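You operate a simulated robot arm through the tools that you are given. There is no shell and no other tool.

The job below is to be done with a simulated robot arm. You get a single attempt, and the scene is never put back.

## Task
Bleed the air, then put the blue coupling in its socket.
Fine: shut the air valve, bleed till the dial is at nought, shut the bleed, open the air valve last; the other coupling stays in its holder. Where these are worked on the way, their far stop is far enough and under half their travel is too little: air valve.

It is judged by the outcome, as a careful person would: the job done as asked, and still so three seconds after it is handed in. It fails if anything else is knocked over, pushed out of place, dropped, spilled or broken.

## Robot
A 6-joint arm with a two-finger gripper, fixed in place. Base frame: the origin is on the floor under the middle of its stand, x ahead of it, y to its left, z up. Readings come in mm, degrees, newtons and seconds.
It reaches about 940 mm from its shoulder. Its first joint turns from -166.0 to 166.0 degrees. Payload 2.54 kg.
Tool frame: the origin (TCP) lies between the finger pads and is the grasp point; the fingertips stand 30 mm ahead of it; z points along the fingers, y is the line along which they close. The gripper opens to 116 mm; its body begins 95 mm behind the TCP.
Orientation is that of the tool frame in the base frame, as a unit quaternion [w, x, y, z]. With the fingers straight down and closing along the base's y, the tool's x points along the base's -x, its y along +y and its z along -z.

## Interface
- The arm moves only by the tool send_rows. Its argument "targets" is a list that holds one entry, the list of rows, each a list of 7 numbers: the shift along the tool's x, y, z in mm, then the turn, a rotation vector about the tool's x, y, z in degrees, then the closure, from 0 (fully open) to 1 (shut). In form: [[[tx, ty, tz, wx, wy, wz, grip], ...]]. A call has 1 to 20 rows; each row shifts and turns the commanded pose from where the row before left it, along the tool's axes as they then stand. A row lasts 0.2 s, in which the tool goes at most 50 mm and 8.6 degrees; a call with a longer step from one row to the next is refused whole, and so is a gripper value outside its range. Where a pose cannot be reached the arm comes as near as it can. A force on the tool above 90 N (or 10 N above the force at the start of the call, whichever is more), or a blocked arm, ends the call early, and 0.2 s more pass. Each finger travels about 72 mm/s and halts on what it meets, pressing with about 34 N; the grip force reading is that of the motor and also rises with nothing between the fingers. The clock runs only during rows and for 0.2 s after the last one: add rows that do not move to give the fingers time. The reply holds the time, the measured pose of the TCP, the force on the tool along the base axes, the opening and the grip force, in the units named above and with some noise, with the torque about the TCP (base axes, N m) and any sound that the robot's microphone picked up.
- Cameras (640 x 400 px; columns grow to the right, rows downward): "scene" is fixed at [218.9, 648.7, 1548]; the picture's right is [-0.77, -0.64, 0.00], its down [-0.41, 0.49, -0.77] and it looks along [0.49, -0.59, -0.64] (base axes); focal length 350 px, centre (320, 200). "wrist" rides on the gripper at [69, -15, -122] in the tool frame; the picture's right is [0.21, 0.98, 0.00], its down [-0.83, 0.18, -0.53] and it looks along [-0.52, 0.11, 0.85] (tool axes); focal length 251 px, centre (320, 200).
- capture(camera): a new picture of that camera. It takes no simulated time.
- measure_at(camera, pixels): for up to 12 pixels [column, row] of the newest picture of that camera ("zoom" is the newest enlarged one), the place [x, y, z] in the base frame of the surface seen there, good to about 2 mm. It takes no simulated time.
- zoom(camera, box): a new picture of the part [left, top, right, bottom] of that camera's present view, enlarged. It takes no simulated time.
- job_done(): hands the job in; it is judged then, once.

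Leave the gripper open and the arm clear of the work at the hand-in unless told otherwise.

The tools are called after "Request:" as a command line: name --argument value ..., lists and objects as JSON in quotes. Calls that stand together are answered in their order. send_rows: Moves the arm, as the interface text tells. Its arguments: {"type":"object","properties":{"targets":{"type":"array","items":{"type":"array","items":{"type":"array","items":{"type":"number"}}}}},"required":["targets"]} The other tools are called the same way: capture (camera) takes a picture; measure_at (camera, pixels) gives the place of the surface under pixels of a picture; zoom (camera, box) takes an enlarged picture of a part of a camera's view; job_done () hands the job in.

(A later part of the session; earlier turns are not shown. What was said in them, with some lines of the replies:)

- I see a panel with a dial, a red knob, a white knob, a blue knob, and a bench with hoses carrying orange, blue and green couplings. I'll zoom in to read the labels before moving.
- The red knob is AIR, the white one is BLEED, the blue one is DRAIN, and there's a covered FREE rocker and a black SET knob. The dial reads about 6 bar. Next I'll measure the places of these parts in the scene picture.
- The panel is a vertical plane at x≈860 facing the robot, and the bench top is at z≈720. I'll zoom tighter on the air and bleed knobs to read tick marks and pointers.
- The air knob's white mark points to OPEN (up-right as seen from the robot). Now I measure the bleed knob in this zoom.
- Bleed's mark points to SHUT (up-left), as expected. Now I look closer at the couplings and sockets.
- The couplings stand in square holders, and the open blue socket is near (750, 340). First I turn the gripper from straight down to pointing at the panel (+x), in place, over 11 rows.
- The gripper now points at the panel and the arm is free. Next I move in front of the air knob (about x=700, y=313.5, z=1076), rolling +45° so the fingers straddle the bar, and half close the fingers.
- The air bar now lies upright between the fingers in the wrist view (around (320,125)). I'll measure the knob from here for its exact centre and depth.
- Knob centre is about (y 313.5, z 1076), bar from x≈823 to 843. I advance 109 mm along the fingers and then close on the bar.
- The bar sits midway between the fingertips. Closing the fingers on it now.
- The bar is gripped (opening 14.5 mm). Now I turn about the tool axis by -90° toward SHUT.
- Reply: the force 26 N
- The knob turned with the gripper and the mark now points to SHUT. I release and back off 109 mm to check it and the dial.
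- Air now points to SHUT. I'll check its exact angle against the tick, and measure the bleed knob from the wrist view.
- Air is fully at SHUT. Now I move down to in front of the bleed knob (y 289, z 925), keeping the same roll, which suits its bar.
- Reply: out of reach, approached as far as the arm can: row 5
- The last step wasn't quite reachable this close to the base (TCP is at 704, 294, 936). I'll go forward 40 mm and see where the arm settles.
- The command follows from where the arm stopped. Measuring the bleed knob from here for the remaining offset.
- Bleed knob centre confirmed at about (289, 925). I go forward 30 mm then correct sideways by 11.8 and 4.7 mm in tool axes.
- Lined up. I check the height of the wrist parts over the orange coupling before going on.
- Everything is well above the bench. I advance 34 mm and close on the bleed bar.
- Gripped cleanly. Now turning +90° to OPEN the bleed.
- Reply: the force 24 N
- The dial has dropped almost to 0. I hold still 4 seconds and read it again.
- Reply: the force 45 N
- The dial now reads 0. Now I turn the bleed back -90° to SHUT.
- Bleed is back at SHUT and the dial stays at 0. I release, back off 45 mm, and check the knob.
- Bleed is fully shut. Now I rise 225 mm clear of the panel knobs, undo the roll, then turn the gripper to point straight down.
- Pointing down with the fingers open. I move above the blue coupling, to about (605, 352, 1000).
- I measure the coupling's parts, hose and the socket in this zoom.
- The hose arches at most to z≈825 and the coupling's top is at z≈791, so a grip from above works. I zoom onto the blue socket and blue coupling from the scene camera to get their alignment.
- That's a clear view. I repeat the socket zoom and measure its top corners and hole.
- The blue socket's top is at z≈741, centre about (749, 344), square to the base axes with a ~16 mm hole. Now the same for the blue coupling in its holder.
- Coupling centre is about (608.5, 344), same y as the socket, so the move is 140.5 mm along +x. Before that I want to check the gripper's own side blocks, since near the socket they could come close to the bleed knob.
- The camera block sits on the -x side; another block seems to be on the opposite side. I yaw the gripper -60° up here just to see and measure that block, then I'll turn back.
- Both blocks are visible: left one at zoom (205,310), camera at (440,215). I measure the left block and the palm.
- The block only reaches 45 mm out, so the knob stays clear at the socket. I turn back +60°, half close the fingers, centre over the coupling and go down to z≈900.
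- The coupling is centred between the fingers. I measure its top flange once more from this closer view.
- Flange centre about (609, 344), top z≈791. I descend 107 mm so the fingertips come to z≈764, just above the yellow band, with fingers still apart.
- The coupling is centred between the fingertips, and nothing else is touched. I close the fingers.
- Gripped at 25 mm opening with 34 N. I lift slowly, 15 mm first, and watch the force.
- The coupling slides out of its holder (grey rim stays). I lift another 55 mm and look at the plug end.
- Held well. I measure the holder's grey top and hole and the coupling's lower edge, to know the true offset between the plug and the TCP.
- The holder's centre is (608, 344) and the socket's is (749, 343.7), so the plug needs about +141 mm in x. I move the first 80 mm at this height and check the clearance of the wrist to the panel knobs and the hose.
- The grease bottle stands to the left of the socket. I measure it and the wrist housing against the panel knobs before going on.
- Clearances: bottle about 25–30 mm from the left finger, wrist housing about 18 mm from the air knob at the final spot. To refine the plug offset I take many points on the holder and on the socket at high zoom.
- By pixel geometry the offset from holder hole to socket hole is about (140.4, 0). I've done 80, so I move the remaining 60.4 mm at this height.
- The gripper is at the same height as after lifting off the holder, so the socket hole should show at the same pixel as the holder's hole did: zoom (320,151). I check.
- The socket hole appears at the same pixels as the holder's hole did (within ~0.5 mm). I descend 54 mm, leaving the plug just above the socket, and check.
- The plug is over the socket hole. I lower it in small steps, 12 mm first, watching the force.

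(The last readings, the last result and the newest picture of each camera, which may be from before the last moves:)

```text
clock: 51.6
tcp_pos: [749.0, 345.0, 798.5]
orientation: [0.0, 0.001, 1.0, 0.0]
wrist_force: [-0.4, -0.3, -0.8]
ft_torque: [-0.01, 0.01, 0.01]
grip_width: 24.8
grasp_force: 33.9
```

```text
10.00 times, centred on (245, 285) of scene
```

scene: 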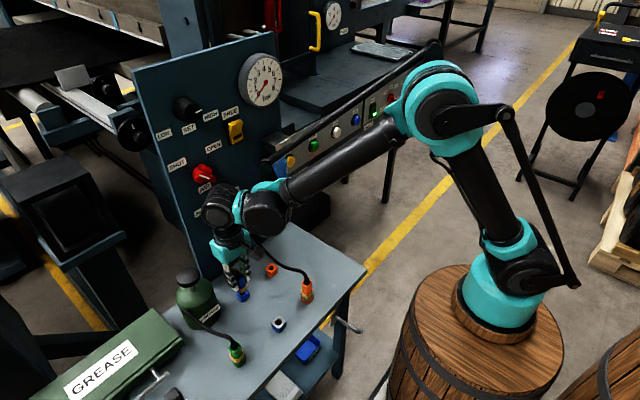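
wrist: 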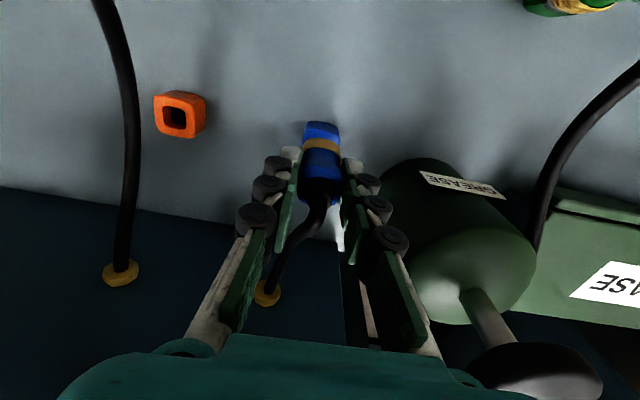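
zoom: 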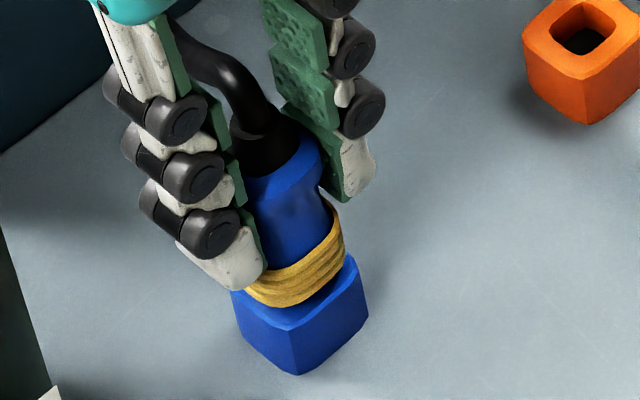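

No contact force, so the plug is entering. I go down another 4 mm in 1 mm steps.

Request:
send_rows --targets '[[[0, 0, 1, 0, 0, 0, 1], [0, 0, 1, 0, 0, 0, 1], [0, 0, 1, 0, 0, 0, 1], [0, 0, 1, 0, 0, 0, 1], [0, 0, 0, 0, 0, 0, 1]]]'

Request:
zoom --camera "scene" --box '[225, 265, 265, 305]'

```text
clock: 52.8
tcp_pos: [749.5, 344.7, 794.1]
orientation: [0.0, 0.0, 1.0, 0.0]
wrist_force: [2.7, 0.0, 17.6]
ft_torque: [0.09, -0.1, -0.01]
grip_width: 24.8
grasp_force: 34.8
```

```text
10.00 times, centred on (245, 285) of scene
```

zoom: 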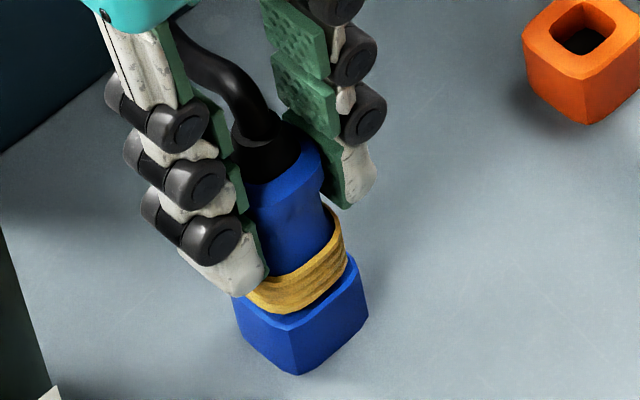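

Upward force 17.6 N at z=794.1, which matches the seated height in the holder (794.6). I press 1.5 mm more to be sure it is fully home.

Request:
send_rows --targets '[[[0, 0, 0.5, 0, 0, 0, 1], [0, 0, 0.5, 0, 0, 0, 1], [0, 0, 0.5, 0, 0, 0, 1], [0, 0, 0, 0, 0, 0, 1]]]'

Request:
zoom --camera "scene" --box '[230, 275, 255, 305]'

Request:
capture --camera "wrist"

Request:
zoom --camera "wrist" --box '[270, 90, 370, 190]'

```text
clock: 53.8
tcp_pos: [748.6, 344.3, 793.8]
orientation: [0.0, 0.0, 1.0, 0.001]
wrist_force: [4.3, 1.8, 22.5]
ft_torque: [0.09, -0.18, -0.01]
grip_width: 24.8
grasp_force: 33.6
```

```text
13.33 times, centred on (242, 290) of scene
```

zoom: 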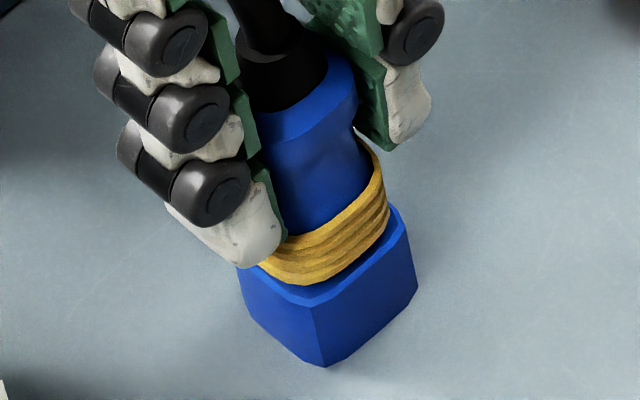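

```text
taken
```

wrist: 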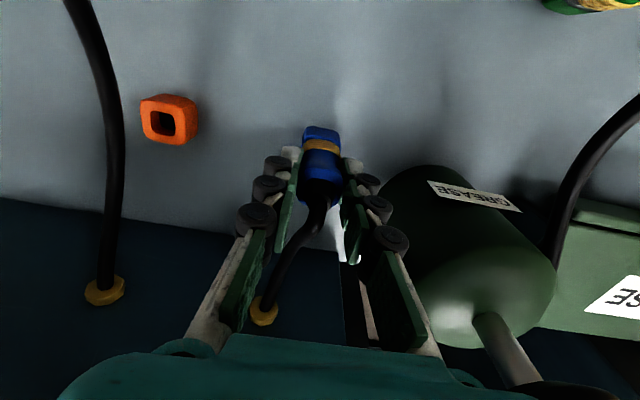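

```text
4.00 times, centred on (320, 140) of wrist
```

zoom: 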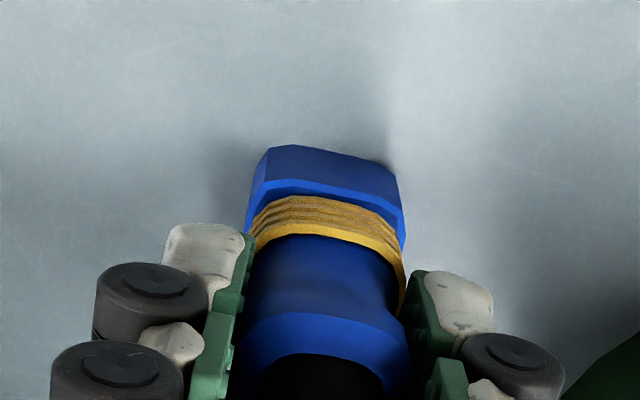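

Force only rose to 22 N and it no longer moves down, so it appears seated. I measure the band's lower edge against the socket top.

Request:
zoom --camera "scene" --box '[230, 275, 255, 305]'

Request:
measure_at --camera "zoom" --pixels '[[305, 282], [308, 300], [340, 262], [350, 275], [385, 210], [398, 220], [300, 272], [312, 292], [370, 235], [382, 245], [310, 240], [330, 80]]'

```text
13.33 times, centred on (242, 290) of scene
```

zoom: 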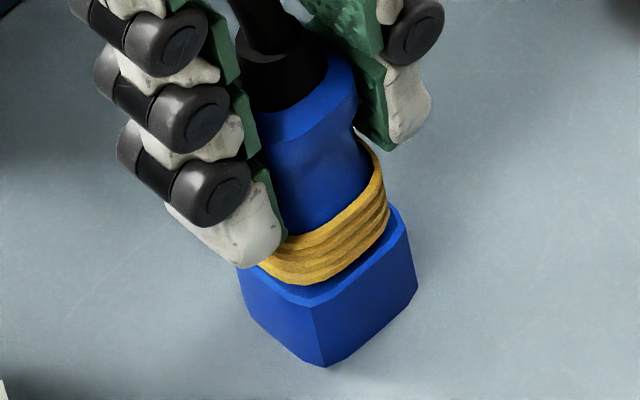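

```text
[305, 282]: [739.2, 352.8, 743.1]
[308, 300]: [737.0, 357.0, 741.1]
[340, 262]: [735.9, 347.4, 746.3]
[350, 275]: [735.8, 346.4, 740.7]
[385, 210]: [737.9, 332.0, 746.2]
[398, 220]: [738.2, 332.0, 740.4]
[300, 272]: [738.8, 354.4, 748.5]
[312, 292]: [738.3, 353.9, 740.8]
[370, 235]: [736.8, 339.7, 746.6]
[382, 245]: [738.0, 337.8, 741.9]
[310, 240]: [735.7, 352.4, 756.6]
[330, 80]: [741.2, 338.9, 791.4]
```

The flange top is at z≈791 and the band sits at the socket top, same as it sat in the holder, so it is seated. I release gently to ~46 mm opening.

Request:
send_rows --targets '[[[0, 0, 0, 0, 0, 0, 0.85], [0, 0, 0, 0, 0, 0, 0.75], [0, 0, 0, 0, 0, 0, 0.65], [0, 0, 0, 0, 0, 0, 0.6], [0, 0, 0, 0, 0, 0, 0.6], [0, 0, 0, 0, 0, 0, 0.6]]]'

Request:
capture --camera "wrist"

Request:
zoom --camera "wrist" --box '[270, 90, 370, 190]'

Request:
zoom --camera "scene" --box '[220, 265, 270, 305]'

```text
clock: 55.2
tcp_pos: [748.8, 345.6, 791.7]
orientation: [0.0, 0.001, 1.0, 0.0]
wrist_force: [0.4, 0.3, 0.3]
ft_torque: [0.0, 0.01, 0.01]
grip_width: 46.3
grasp_force: 0.1
```

```text
taken
```

wrist: 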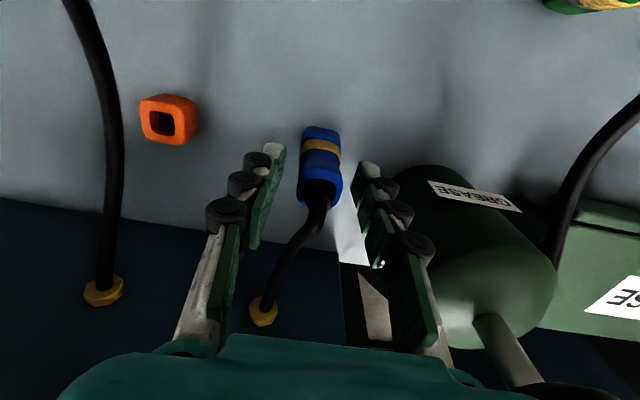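

```text
4.00 times, centred on (320, 140) of wrist
```

zoom: 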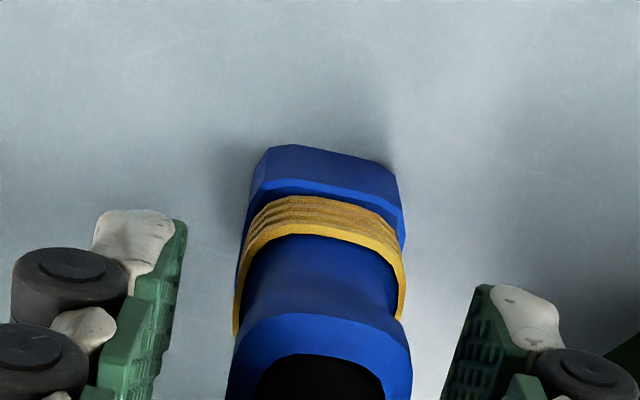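

```text
10.00 times, centred on (245, 285) of scene
```

zoom: 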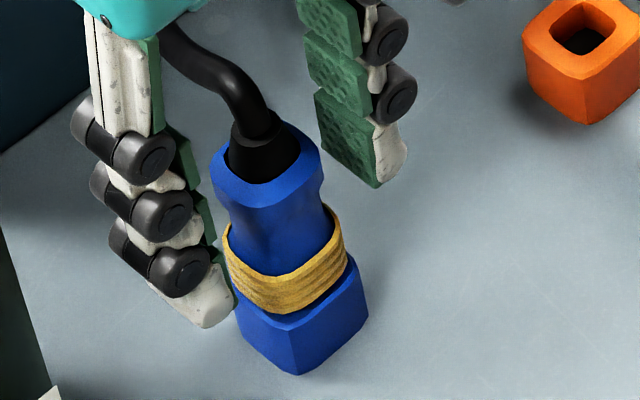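

The coupling stands upright in its socket, free of the fingers. I raise the gripper straight up 110 mm.

Request:
send_rows --targets '[[[0, 0, -10, 0, 0, 0, 0.6], [0, 0, -20, 0, 0, 0, 0.6], [0, 0, -20, 0, 0, 0, 0.6], [0, 0, -20, 0, 0, 0, 0.6], [0, 0, -20, 0, 0, 0, 0.6], [0, 0, -20, 0, 0, 0, 0.6], [0, 0, 0, 0, 0, 0, 0.6]]]'

Request:
capture --camera "scene"

Request:
zoom --camera "scene" --box '[220, 265, 270, 305]'

Request:
measure_at --camera "zoom" --pixels '[[215, 170], [270, 200], [320, 160], [280, 300], [350, 265], [285, 315], [330, 290], [265, 210]]'

Request:
capture --camera "wrist"

```text
clock: 56.8
tcp_pos: [749.2, 346.3, 903.8]
orientation: [0.001, 0.0, 1.0, 0.0]
wrist_force: [0.1, 0.3, -0.7]
ft_torque: [-0.01, 0.02, 0.0]
grip_width: 46.2
grasp_force: 0.1
```

```text
taken
```

scene: 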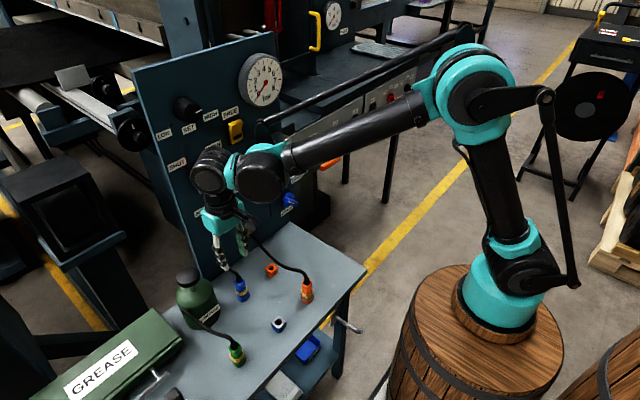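

```text
10.00 times, centred on (245, 285) of scene
```

zoom: 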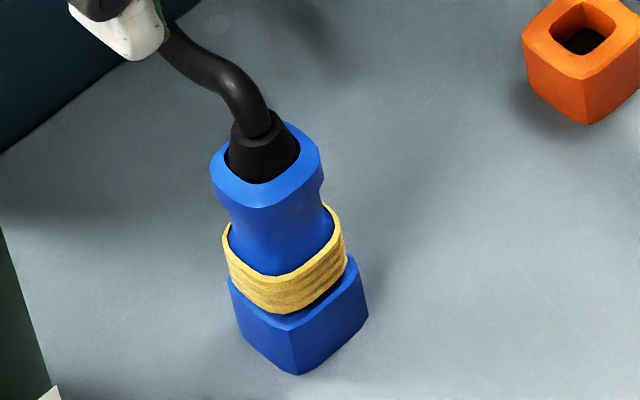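

```text
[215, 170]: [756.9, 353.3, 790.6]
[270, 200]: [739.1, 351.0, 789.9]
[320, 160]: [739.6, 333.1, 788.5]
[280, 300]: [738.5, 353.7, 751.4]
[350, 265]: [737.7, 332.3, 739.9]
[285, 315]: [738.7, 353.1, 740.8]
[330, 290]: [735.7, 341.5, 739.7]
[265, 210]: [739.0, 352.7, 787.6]
```

```text
taken
```

wrist: 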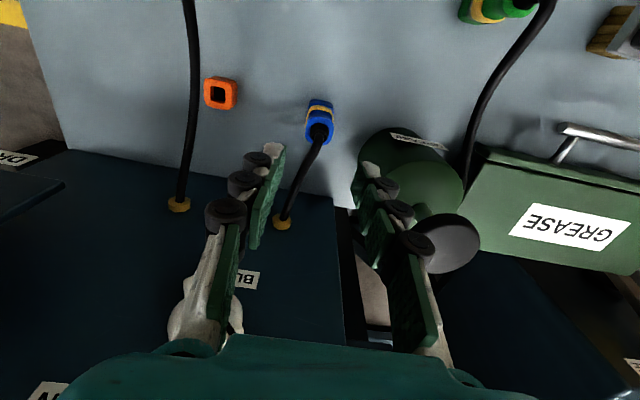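

Coupling seated and stable (flange top z≈790). Now for the last step: I back away and up to (700, 313.5, 1150), then turn the gripper to face the panel.

Request:
send_rows --targets '[[[7, -4.5, -35, 0, 0, 0, 0.5], [7, -4.5, -35, 0, 0, 0, 0.4], [7, -4.5, -35, 0, 0, 0, 0.4], [7, -4.5, -35, 0, 0, 0, 0.4], [7, -4.5, -35, 0, 0, 0, 0.4], [7, -4.5, -35, 0, 0, 0, 0.4], [7, -4.5, -36, 0, 0, 0, 0.4], [0, 0, 0, 0, -8.1818, 0, 0.4], [0, 0, 0, 0, -8.1818, 0, 0.4], [0, 0, 0, 0, -8.1818, 0, 0.4], [0, 0, 0, 0, -8.1818, 0, 0.4], [0, 0, 0, 0, -8.1818, 0, 0.4], [0, 0, 0, 0, -8.1818, 0, 0.4], [0, 0, 0, 0, -8.1818, 0, 0.4], [0, 0, 0, 0, -8.1818, 0, 0.4], [0, 0, 0, 0, -8.1818, 0, 0.4], [0, 0, 0, 0, -8.1818, 0, 0.4], [0, 0, 0, 0, -8.1818, 0, 0.4], [0, 0, 0, 0, 0, 0, 0.4]]]'

Request:
capture --camera "scene"

```text
clock: 60.8
tcp_pos: [700.4, 313.1, 1149.1]
orientation: [0.707, 0.0, 0.707, 0.0]
wrist_force: [0.5, 0.3, -0.6]
ft_torque: [0.04, -0.02, 0.02]
grip_width: 69.6
grasp_force: 0.0
```

```text
taken
```

scene: 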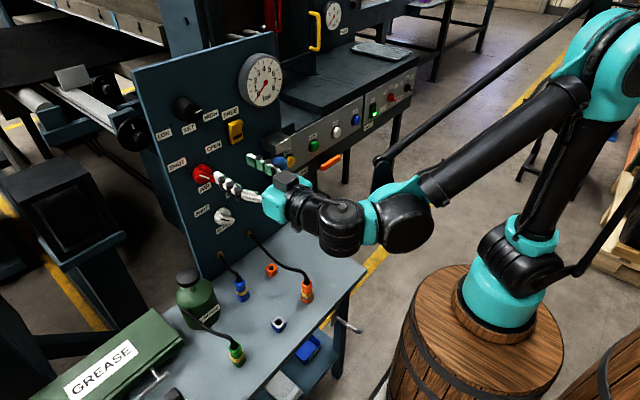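

Now facing the panel at z≈1149. I lower 73 mm to the air knob's height and roll -45° to match its bar at SHUT.

Request:
send_rows --targets '[[[24.5, 0.2, 0, 0, 0, 0, 0.4], [24.5, 0.2, 0, 0, 0, 0, 0.4], [24.1, 0, 0, 0, 0, 0, 0.4], [0, 0, 0, 0, 0, -7.5, 0.4], [0, 0, 0, 0, 0, -7.5, 0.4], [0, 0, 0, 0, 0, -7.5, 0.4], [0, 0, 0, 0, 0, -7.5, 0.4], [0, 0, 0, 0, 0, -7.5, 0.4], [0, 0, 0, 0, 0, -7.5, 0.4], [0, 0, 0, 0, 0, 0, 0.4]]]'

Request:
capture --camera "wrist"

Request:
zoom --camera "wrist" --box '[270, 80, 370, 180]'

```text
clock: 63.0
tcp_pos: [700.1, 313.0, 1075.8]
orientation: [0.653, -0.27, 0.653, -0.272]
wrist_force: [0.7, -0.2, -0.1]
ft_torque: [-0.05, 0.02, 0.0]
grip_width: 69.7
grasp_force: 0.0
```

```text
taken
```

wrist: 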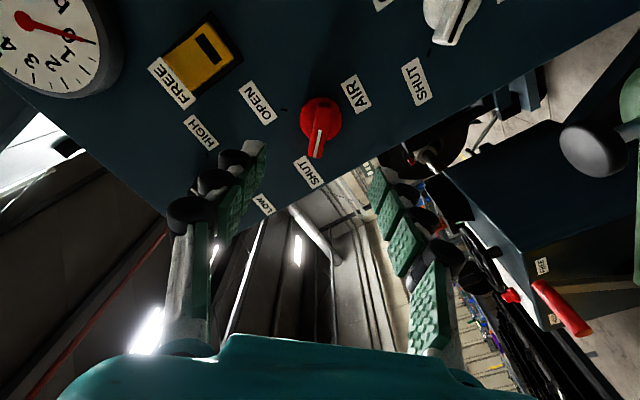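

```text
4.00 times, centred on (320, 130) of wrist
```

zoom: 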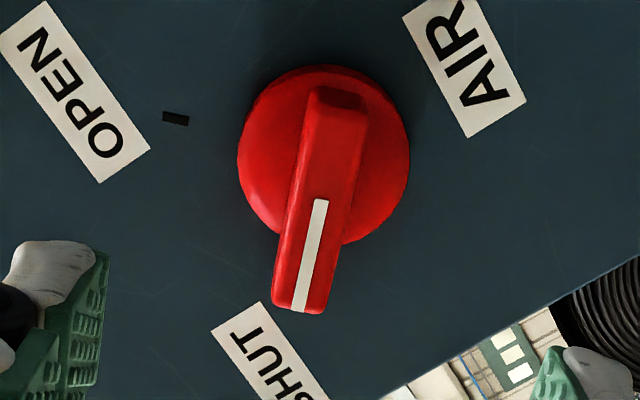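

The view matches the earlier pose exactly. Dial still shows 0. I advance 109 mm and close on the bar.

Request:
send_rows --targets '[[[0, 0, 25, 0, 0, 0, 0.4], [0, 0, 25, 0, 0, 0, 0.4], [0, 0, 25, 0, 0, 0, 0.4], [0, 0, 15, 0, 0, 0, 0.4], [0, 0, 10, 0, 0, 0, 0.4], [0, 0, 9, 0, 0, 0, 0.4], [0, 0, 0, 0, 0, 0, 0.4], [0, 0, 0, 0, 0, 0, 0.7], [0, 0, 0, 0, 0, 0, 1], [0, 0, 0, 0, 0, 0, 1], [0, 0, 0, 0, 0, 0, 1], [0, 0, 0, 0, 0, 0, 1]]]'

Request:
capture --camera "wrist"

Request:
zoom --camera "scene" --box '[215, 250, 315, 350]'

```text
clock: 65.6
tcp_pos: [810.8, 312.8, 1074.3]
orientation: [0.653, -0.271, 0.654, -0.27]
wrist_force: [-3.1, 7.8, -22.4]
ft_torque: [0.0, 0.53, 0.39]
grip_width: 14.6
grasp_force: 40.8
```

```text
taken
```

wrist: 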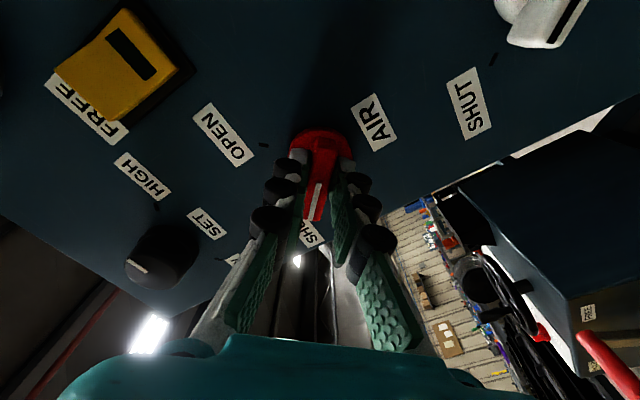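

```text
4.00 times, centred on (265, 300) of scene
```

zoom: 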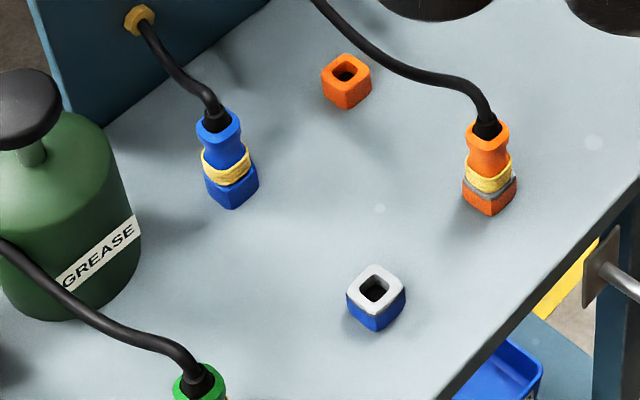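

The bar is gripped, and the blue coupling is still sitting in its socket. I now turn the air valve +90° to OPEN.

Request:
send_rows --targets '[[[0, 0, 0, 0, 0, 8.2, 1], [0, 0, 0, 0, 0, 8.2, 1], [0, 0, 0, 0, 0, 8.2, 1], [0, 0, 0, 0, 0, 8.2, 1], [0, 0, 0, 0, 0, 8.2, 1], [0, 0, 0, 0, 0, 8.2, 1], [0, 0, 0, 0, 0, 8.2, 1], [0, 0, 0, 0, 0, 8.2, 1], [0, 0, 0, 0, 0, 8.2, 1], [0, 0, 0, 0, 0, 8.2, 1], [0, 0, 0, 0, 0, 8.2, 1], [0, 0, 0, 0, 0, 0, 1]]]'

Request:
capture --camera "wrist"

Request:
zoom --camera "scene" --box '[240, 50, 290, 110]'

```text
clock: 68.2
tcp_pos: [810.8, 314.6, 1075.6]
orientation: [0.652, 0.273, 0.652, 0.273]
wrist_force: [-7.6, 12.7, -17.7]
ft_torque: [-0.12, 0.71, 0.57]
grip_width: 14.3
grasp_force: 41.4
```

```text
taken
```

wrist: 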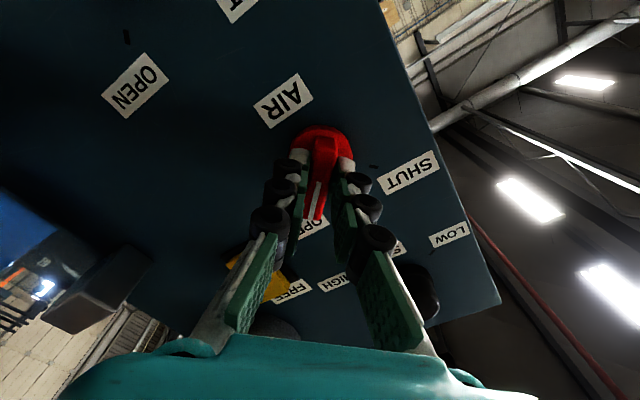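

```text
6.67 times, centred on (265, 80) of scene
```

zoom: 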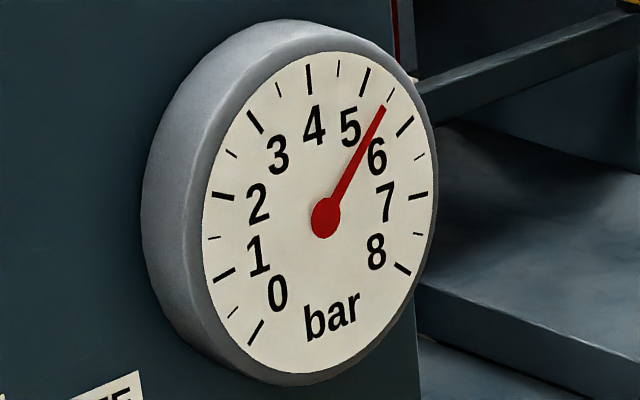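

The air is open and pressure is climbing (about 5.5 bar). I release the knob, back off well clear of the panel, and open the gripper.

Request:
send_rows --targets '[[[0, 0, 0, 0, 0, 0, 0.7], [0, 0, 0, 0, 0, 0, 0.4], [0, 0, 0, 0, 0, 0, 0.4], [0, 0, 0, 0, 0, 0, 0.4], [0, 0, -20, 0, 0, 0, 0.4], [0, 0, -30, 0, 0, 0, 0.4], [0, 0, -30, 0, 0, 0, 0.4], [0, 0, -29, 0, 0, 0, 0.4], [0, 0, 0, 0, 0, 0, 0.4]]]'

Request:
capture --camera "wrist"

Request:
capture --camera "scene"

Request:
zoom --camera "scene" --box '[170, 50, 300, 240]'

Request:
zoom --camera "scene" --box '[240, 50, 290, 110]'

```text
clock: 70.2
tcp_pos: [699.8, 314.0, 1073.8]
orientation: [0.653, 0.272, 0.653, 0.272]
wrist_force: [0.6, 0.6, -0.7]
ft_torque: [-0.01, 0.01, 0.04]
grip_width: 69.5
grasp_force: 0.0
```

```text
taken
```

wrist: 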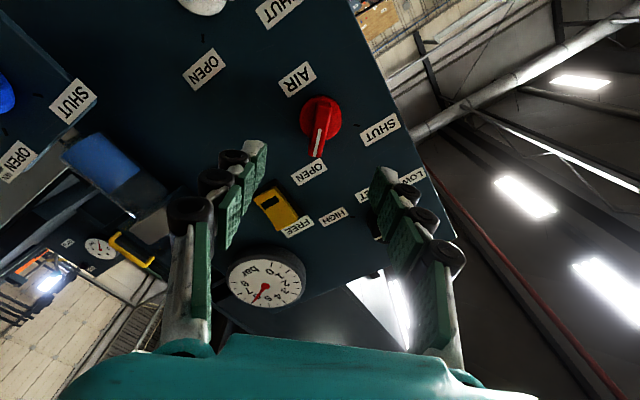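

```text
taken
```

scene: 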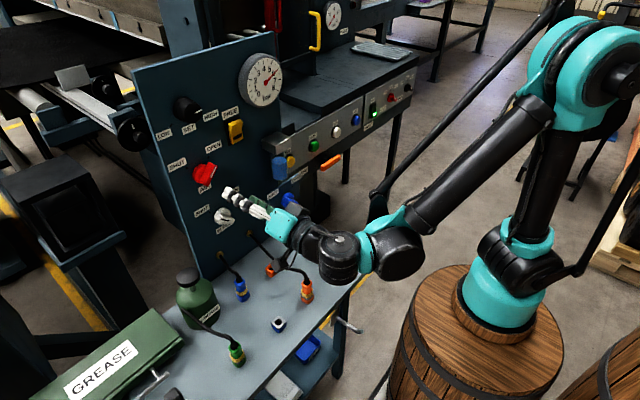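

```text
2.11 times, centred on (235, 145) of scene
```

zoom: 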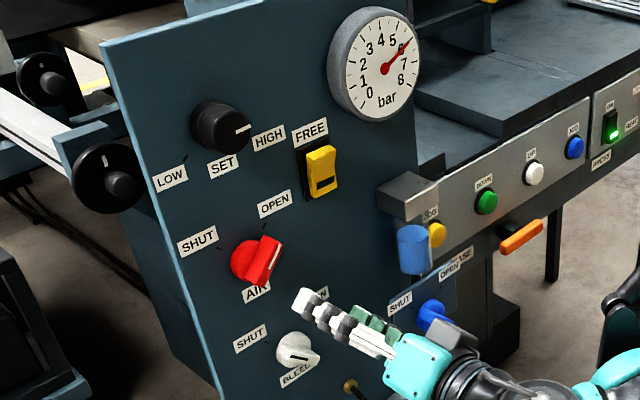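

```text
6.67 times, centred on (265, 80) of scene
```

zoom: 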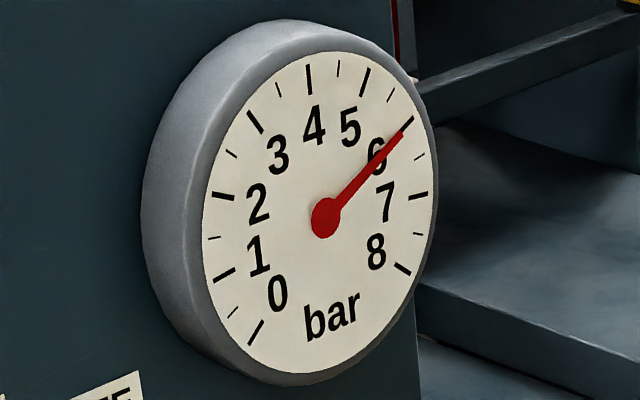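

AIR is at OPEN, bleed at SHUT, and the dial is back to 6 bar. I retreat to near the starting place with the gripper fully open.

Request:
send_rows --targets '[[[0, 0, -20, 0, 0, -7.5, 0.4], [0, 0, -20, 0, 0, -7.5, 0.4], [0, 0, -20, 0, 0, -7.5, 0.4], [0, 0, -20, 0, 0, -7.5, 0.4], [0, 0, 0, 0, 0, -7.5, 0.4], [0, 0, 0, 0, 0, -7.5, 0.4], [-23.5, -4, -21, 0, 0, 0, 0.4], [-23.5, -4, -21, 0, 0, 0, 0.3], [-23.5, -4, -21, 0, 0, 0, 0.2], [-23.5, -4, -21, 0, 0, 0, 0.1], [-23.5, -4, -21, 0, 0, 0, 0], [-23.5, -4, -21, 0, 0, 0, 0], [-23.5, -4, -21, 0, 0, 0, 0], [-23.5, -4, -21, 0, 0, 0, 0], [0, 0, 0, 0, 0, 0, 0], [0, 0, 0, 0, 0, 0, 0]]]'

Request:
capture --camera "scene"

Request:
zoom --camera "scene" --box '[170, 120, 300, 240]'

Request:
zoom --camera "scene" --box '[170, 240, 350, 380]'

Request:
zoom --camera "scene" --box '[220, 265, 270, 305]'

```text
clock: 73.6
tcp_pos: [451.6, 281.1, 1264.2]
orientation: [0.707, 0.002, 0.707, 0.001]
wrist_force: [0.7, -0.4, 0.4]
ft_torque: [-0.01, 0.01, 0.01]
grip_width: 116.0
grasp_force: 0.0
```

```text
taken
```

scene: 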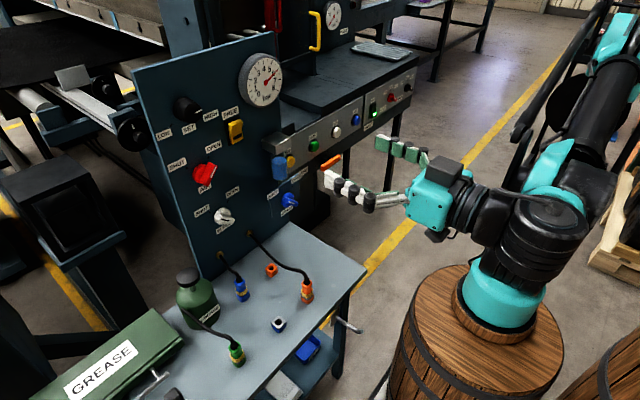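

```text
3.33 times, centred on (235, 180) of scene
```

zoom: 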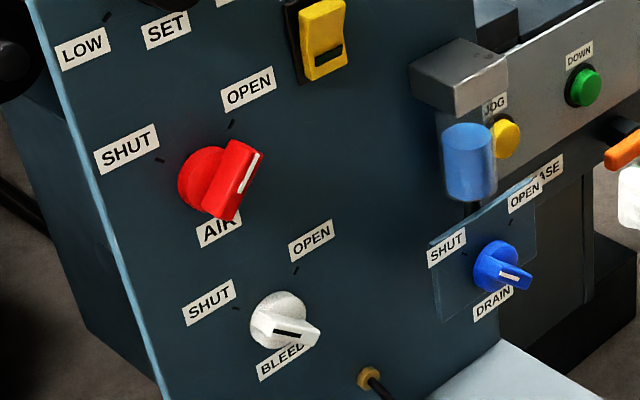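

```text
2.86 times, centred on (260, 310) of scene
```

zoom: 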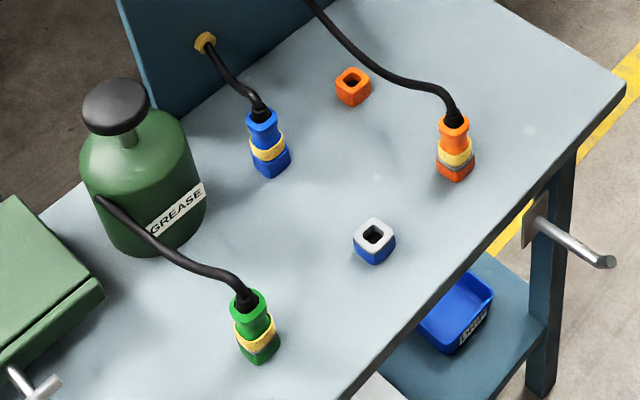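

```text
10.00 times, centred on (245, 285) of scene
```

zoom: 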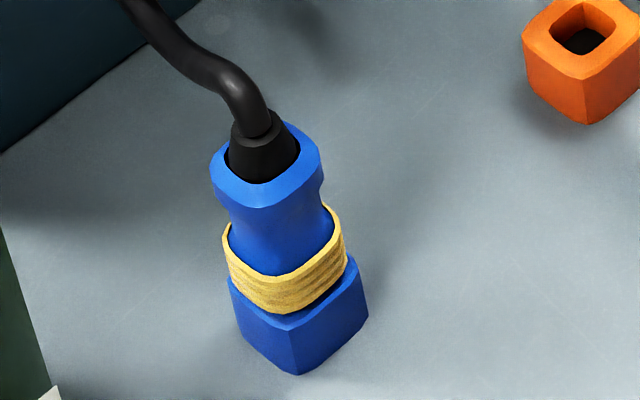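

All looks right. One last check of the two knob angles against the first pictures.

Request:
zoom --camera "scene" --box '[170, 135, 250, 195]'

Request:
zoom --camera "scene" --box '[185, 180, 265, 240]'

Request:
zoom --camera "scene" --box '[230, 40, 310, 110]'

```text
6.67 times, centred on (210, 165) of scene
```

zoom: 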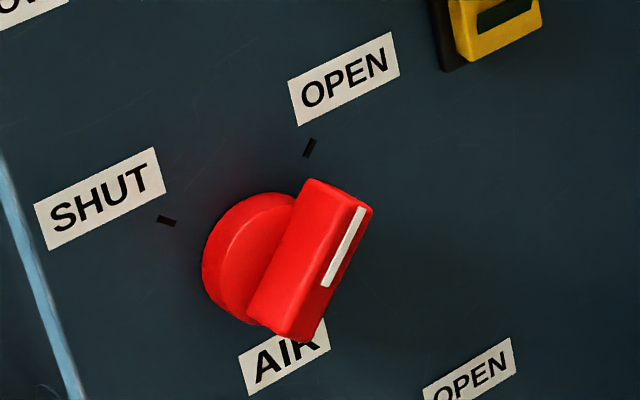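

```text
6.67 times, centred on (225, 210) of scene
```

zoom: 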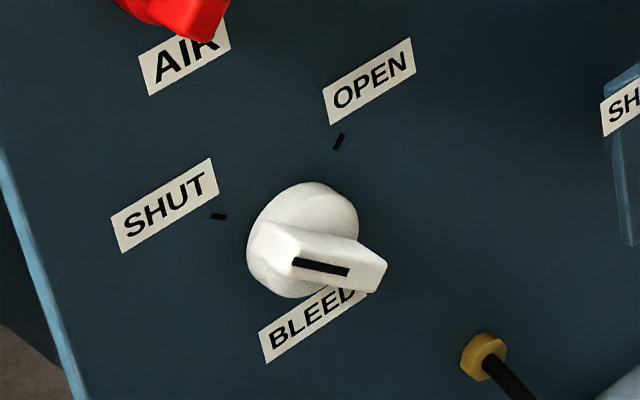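

```text
5.71 times, centred on (270, 75) of scene
```

zoom: 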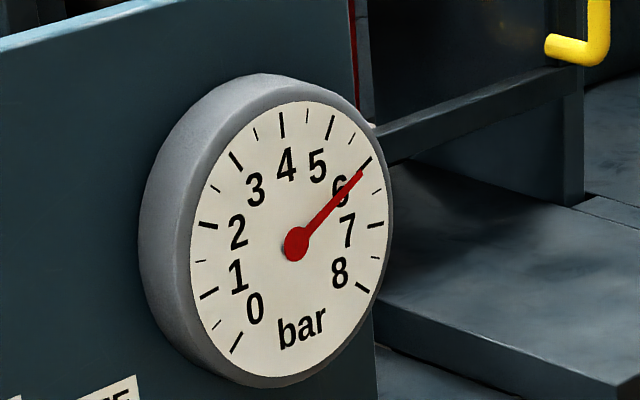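

The air valve is fully OPEN and the bleed fully SHUT, both matching the first pictures. The dial reads 6 bar, and the blue coupling is in its socket. The orange and green couplings are untouched, and the arm is clear with the gripper open. I hand the job in.

Request:
job_done

```text
The job is handed in.
```

The air has been bled, the blue coupling is in its socket, and the job is handed in. No result came back with the hand-in.

1. **Air valve shut:** I turned it to its SHUT stop.
2. **Bleed:** I opened the bleed, waited until the dial read 0, then shut it again. The dial stayed at 0 until the last step.
3. **Coupling:** I lifted the blue coupling from its holder and pressed it into the blue socket. It sits at the same height as it did in the holder.
4. **Air valve opened last:** I turned it back to its OPEN stop, and the dial came back up to 6 bar. The coupling was still in place after that.

The orange and green couplings are still in their holders, and nothing else was touched. The arm is clear of the work with the gripper fully open.
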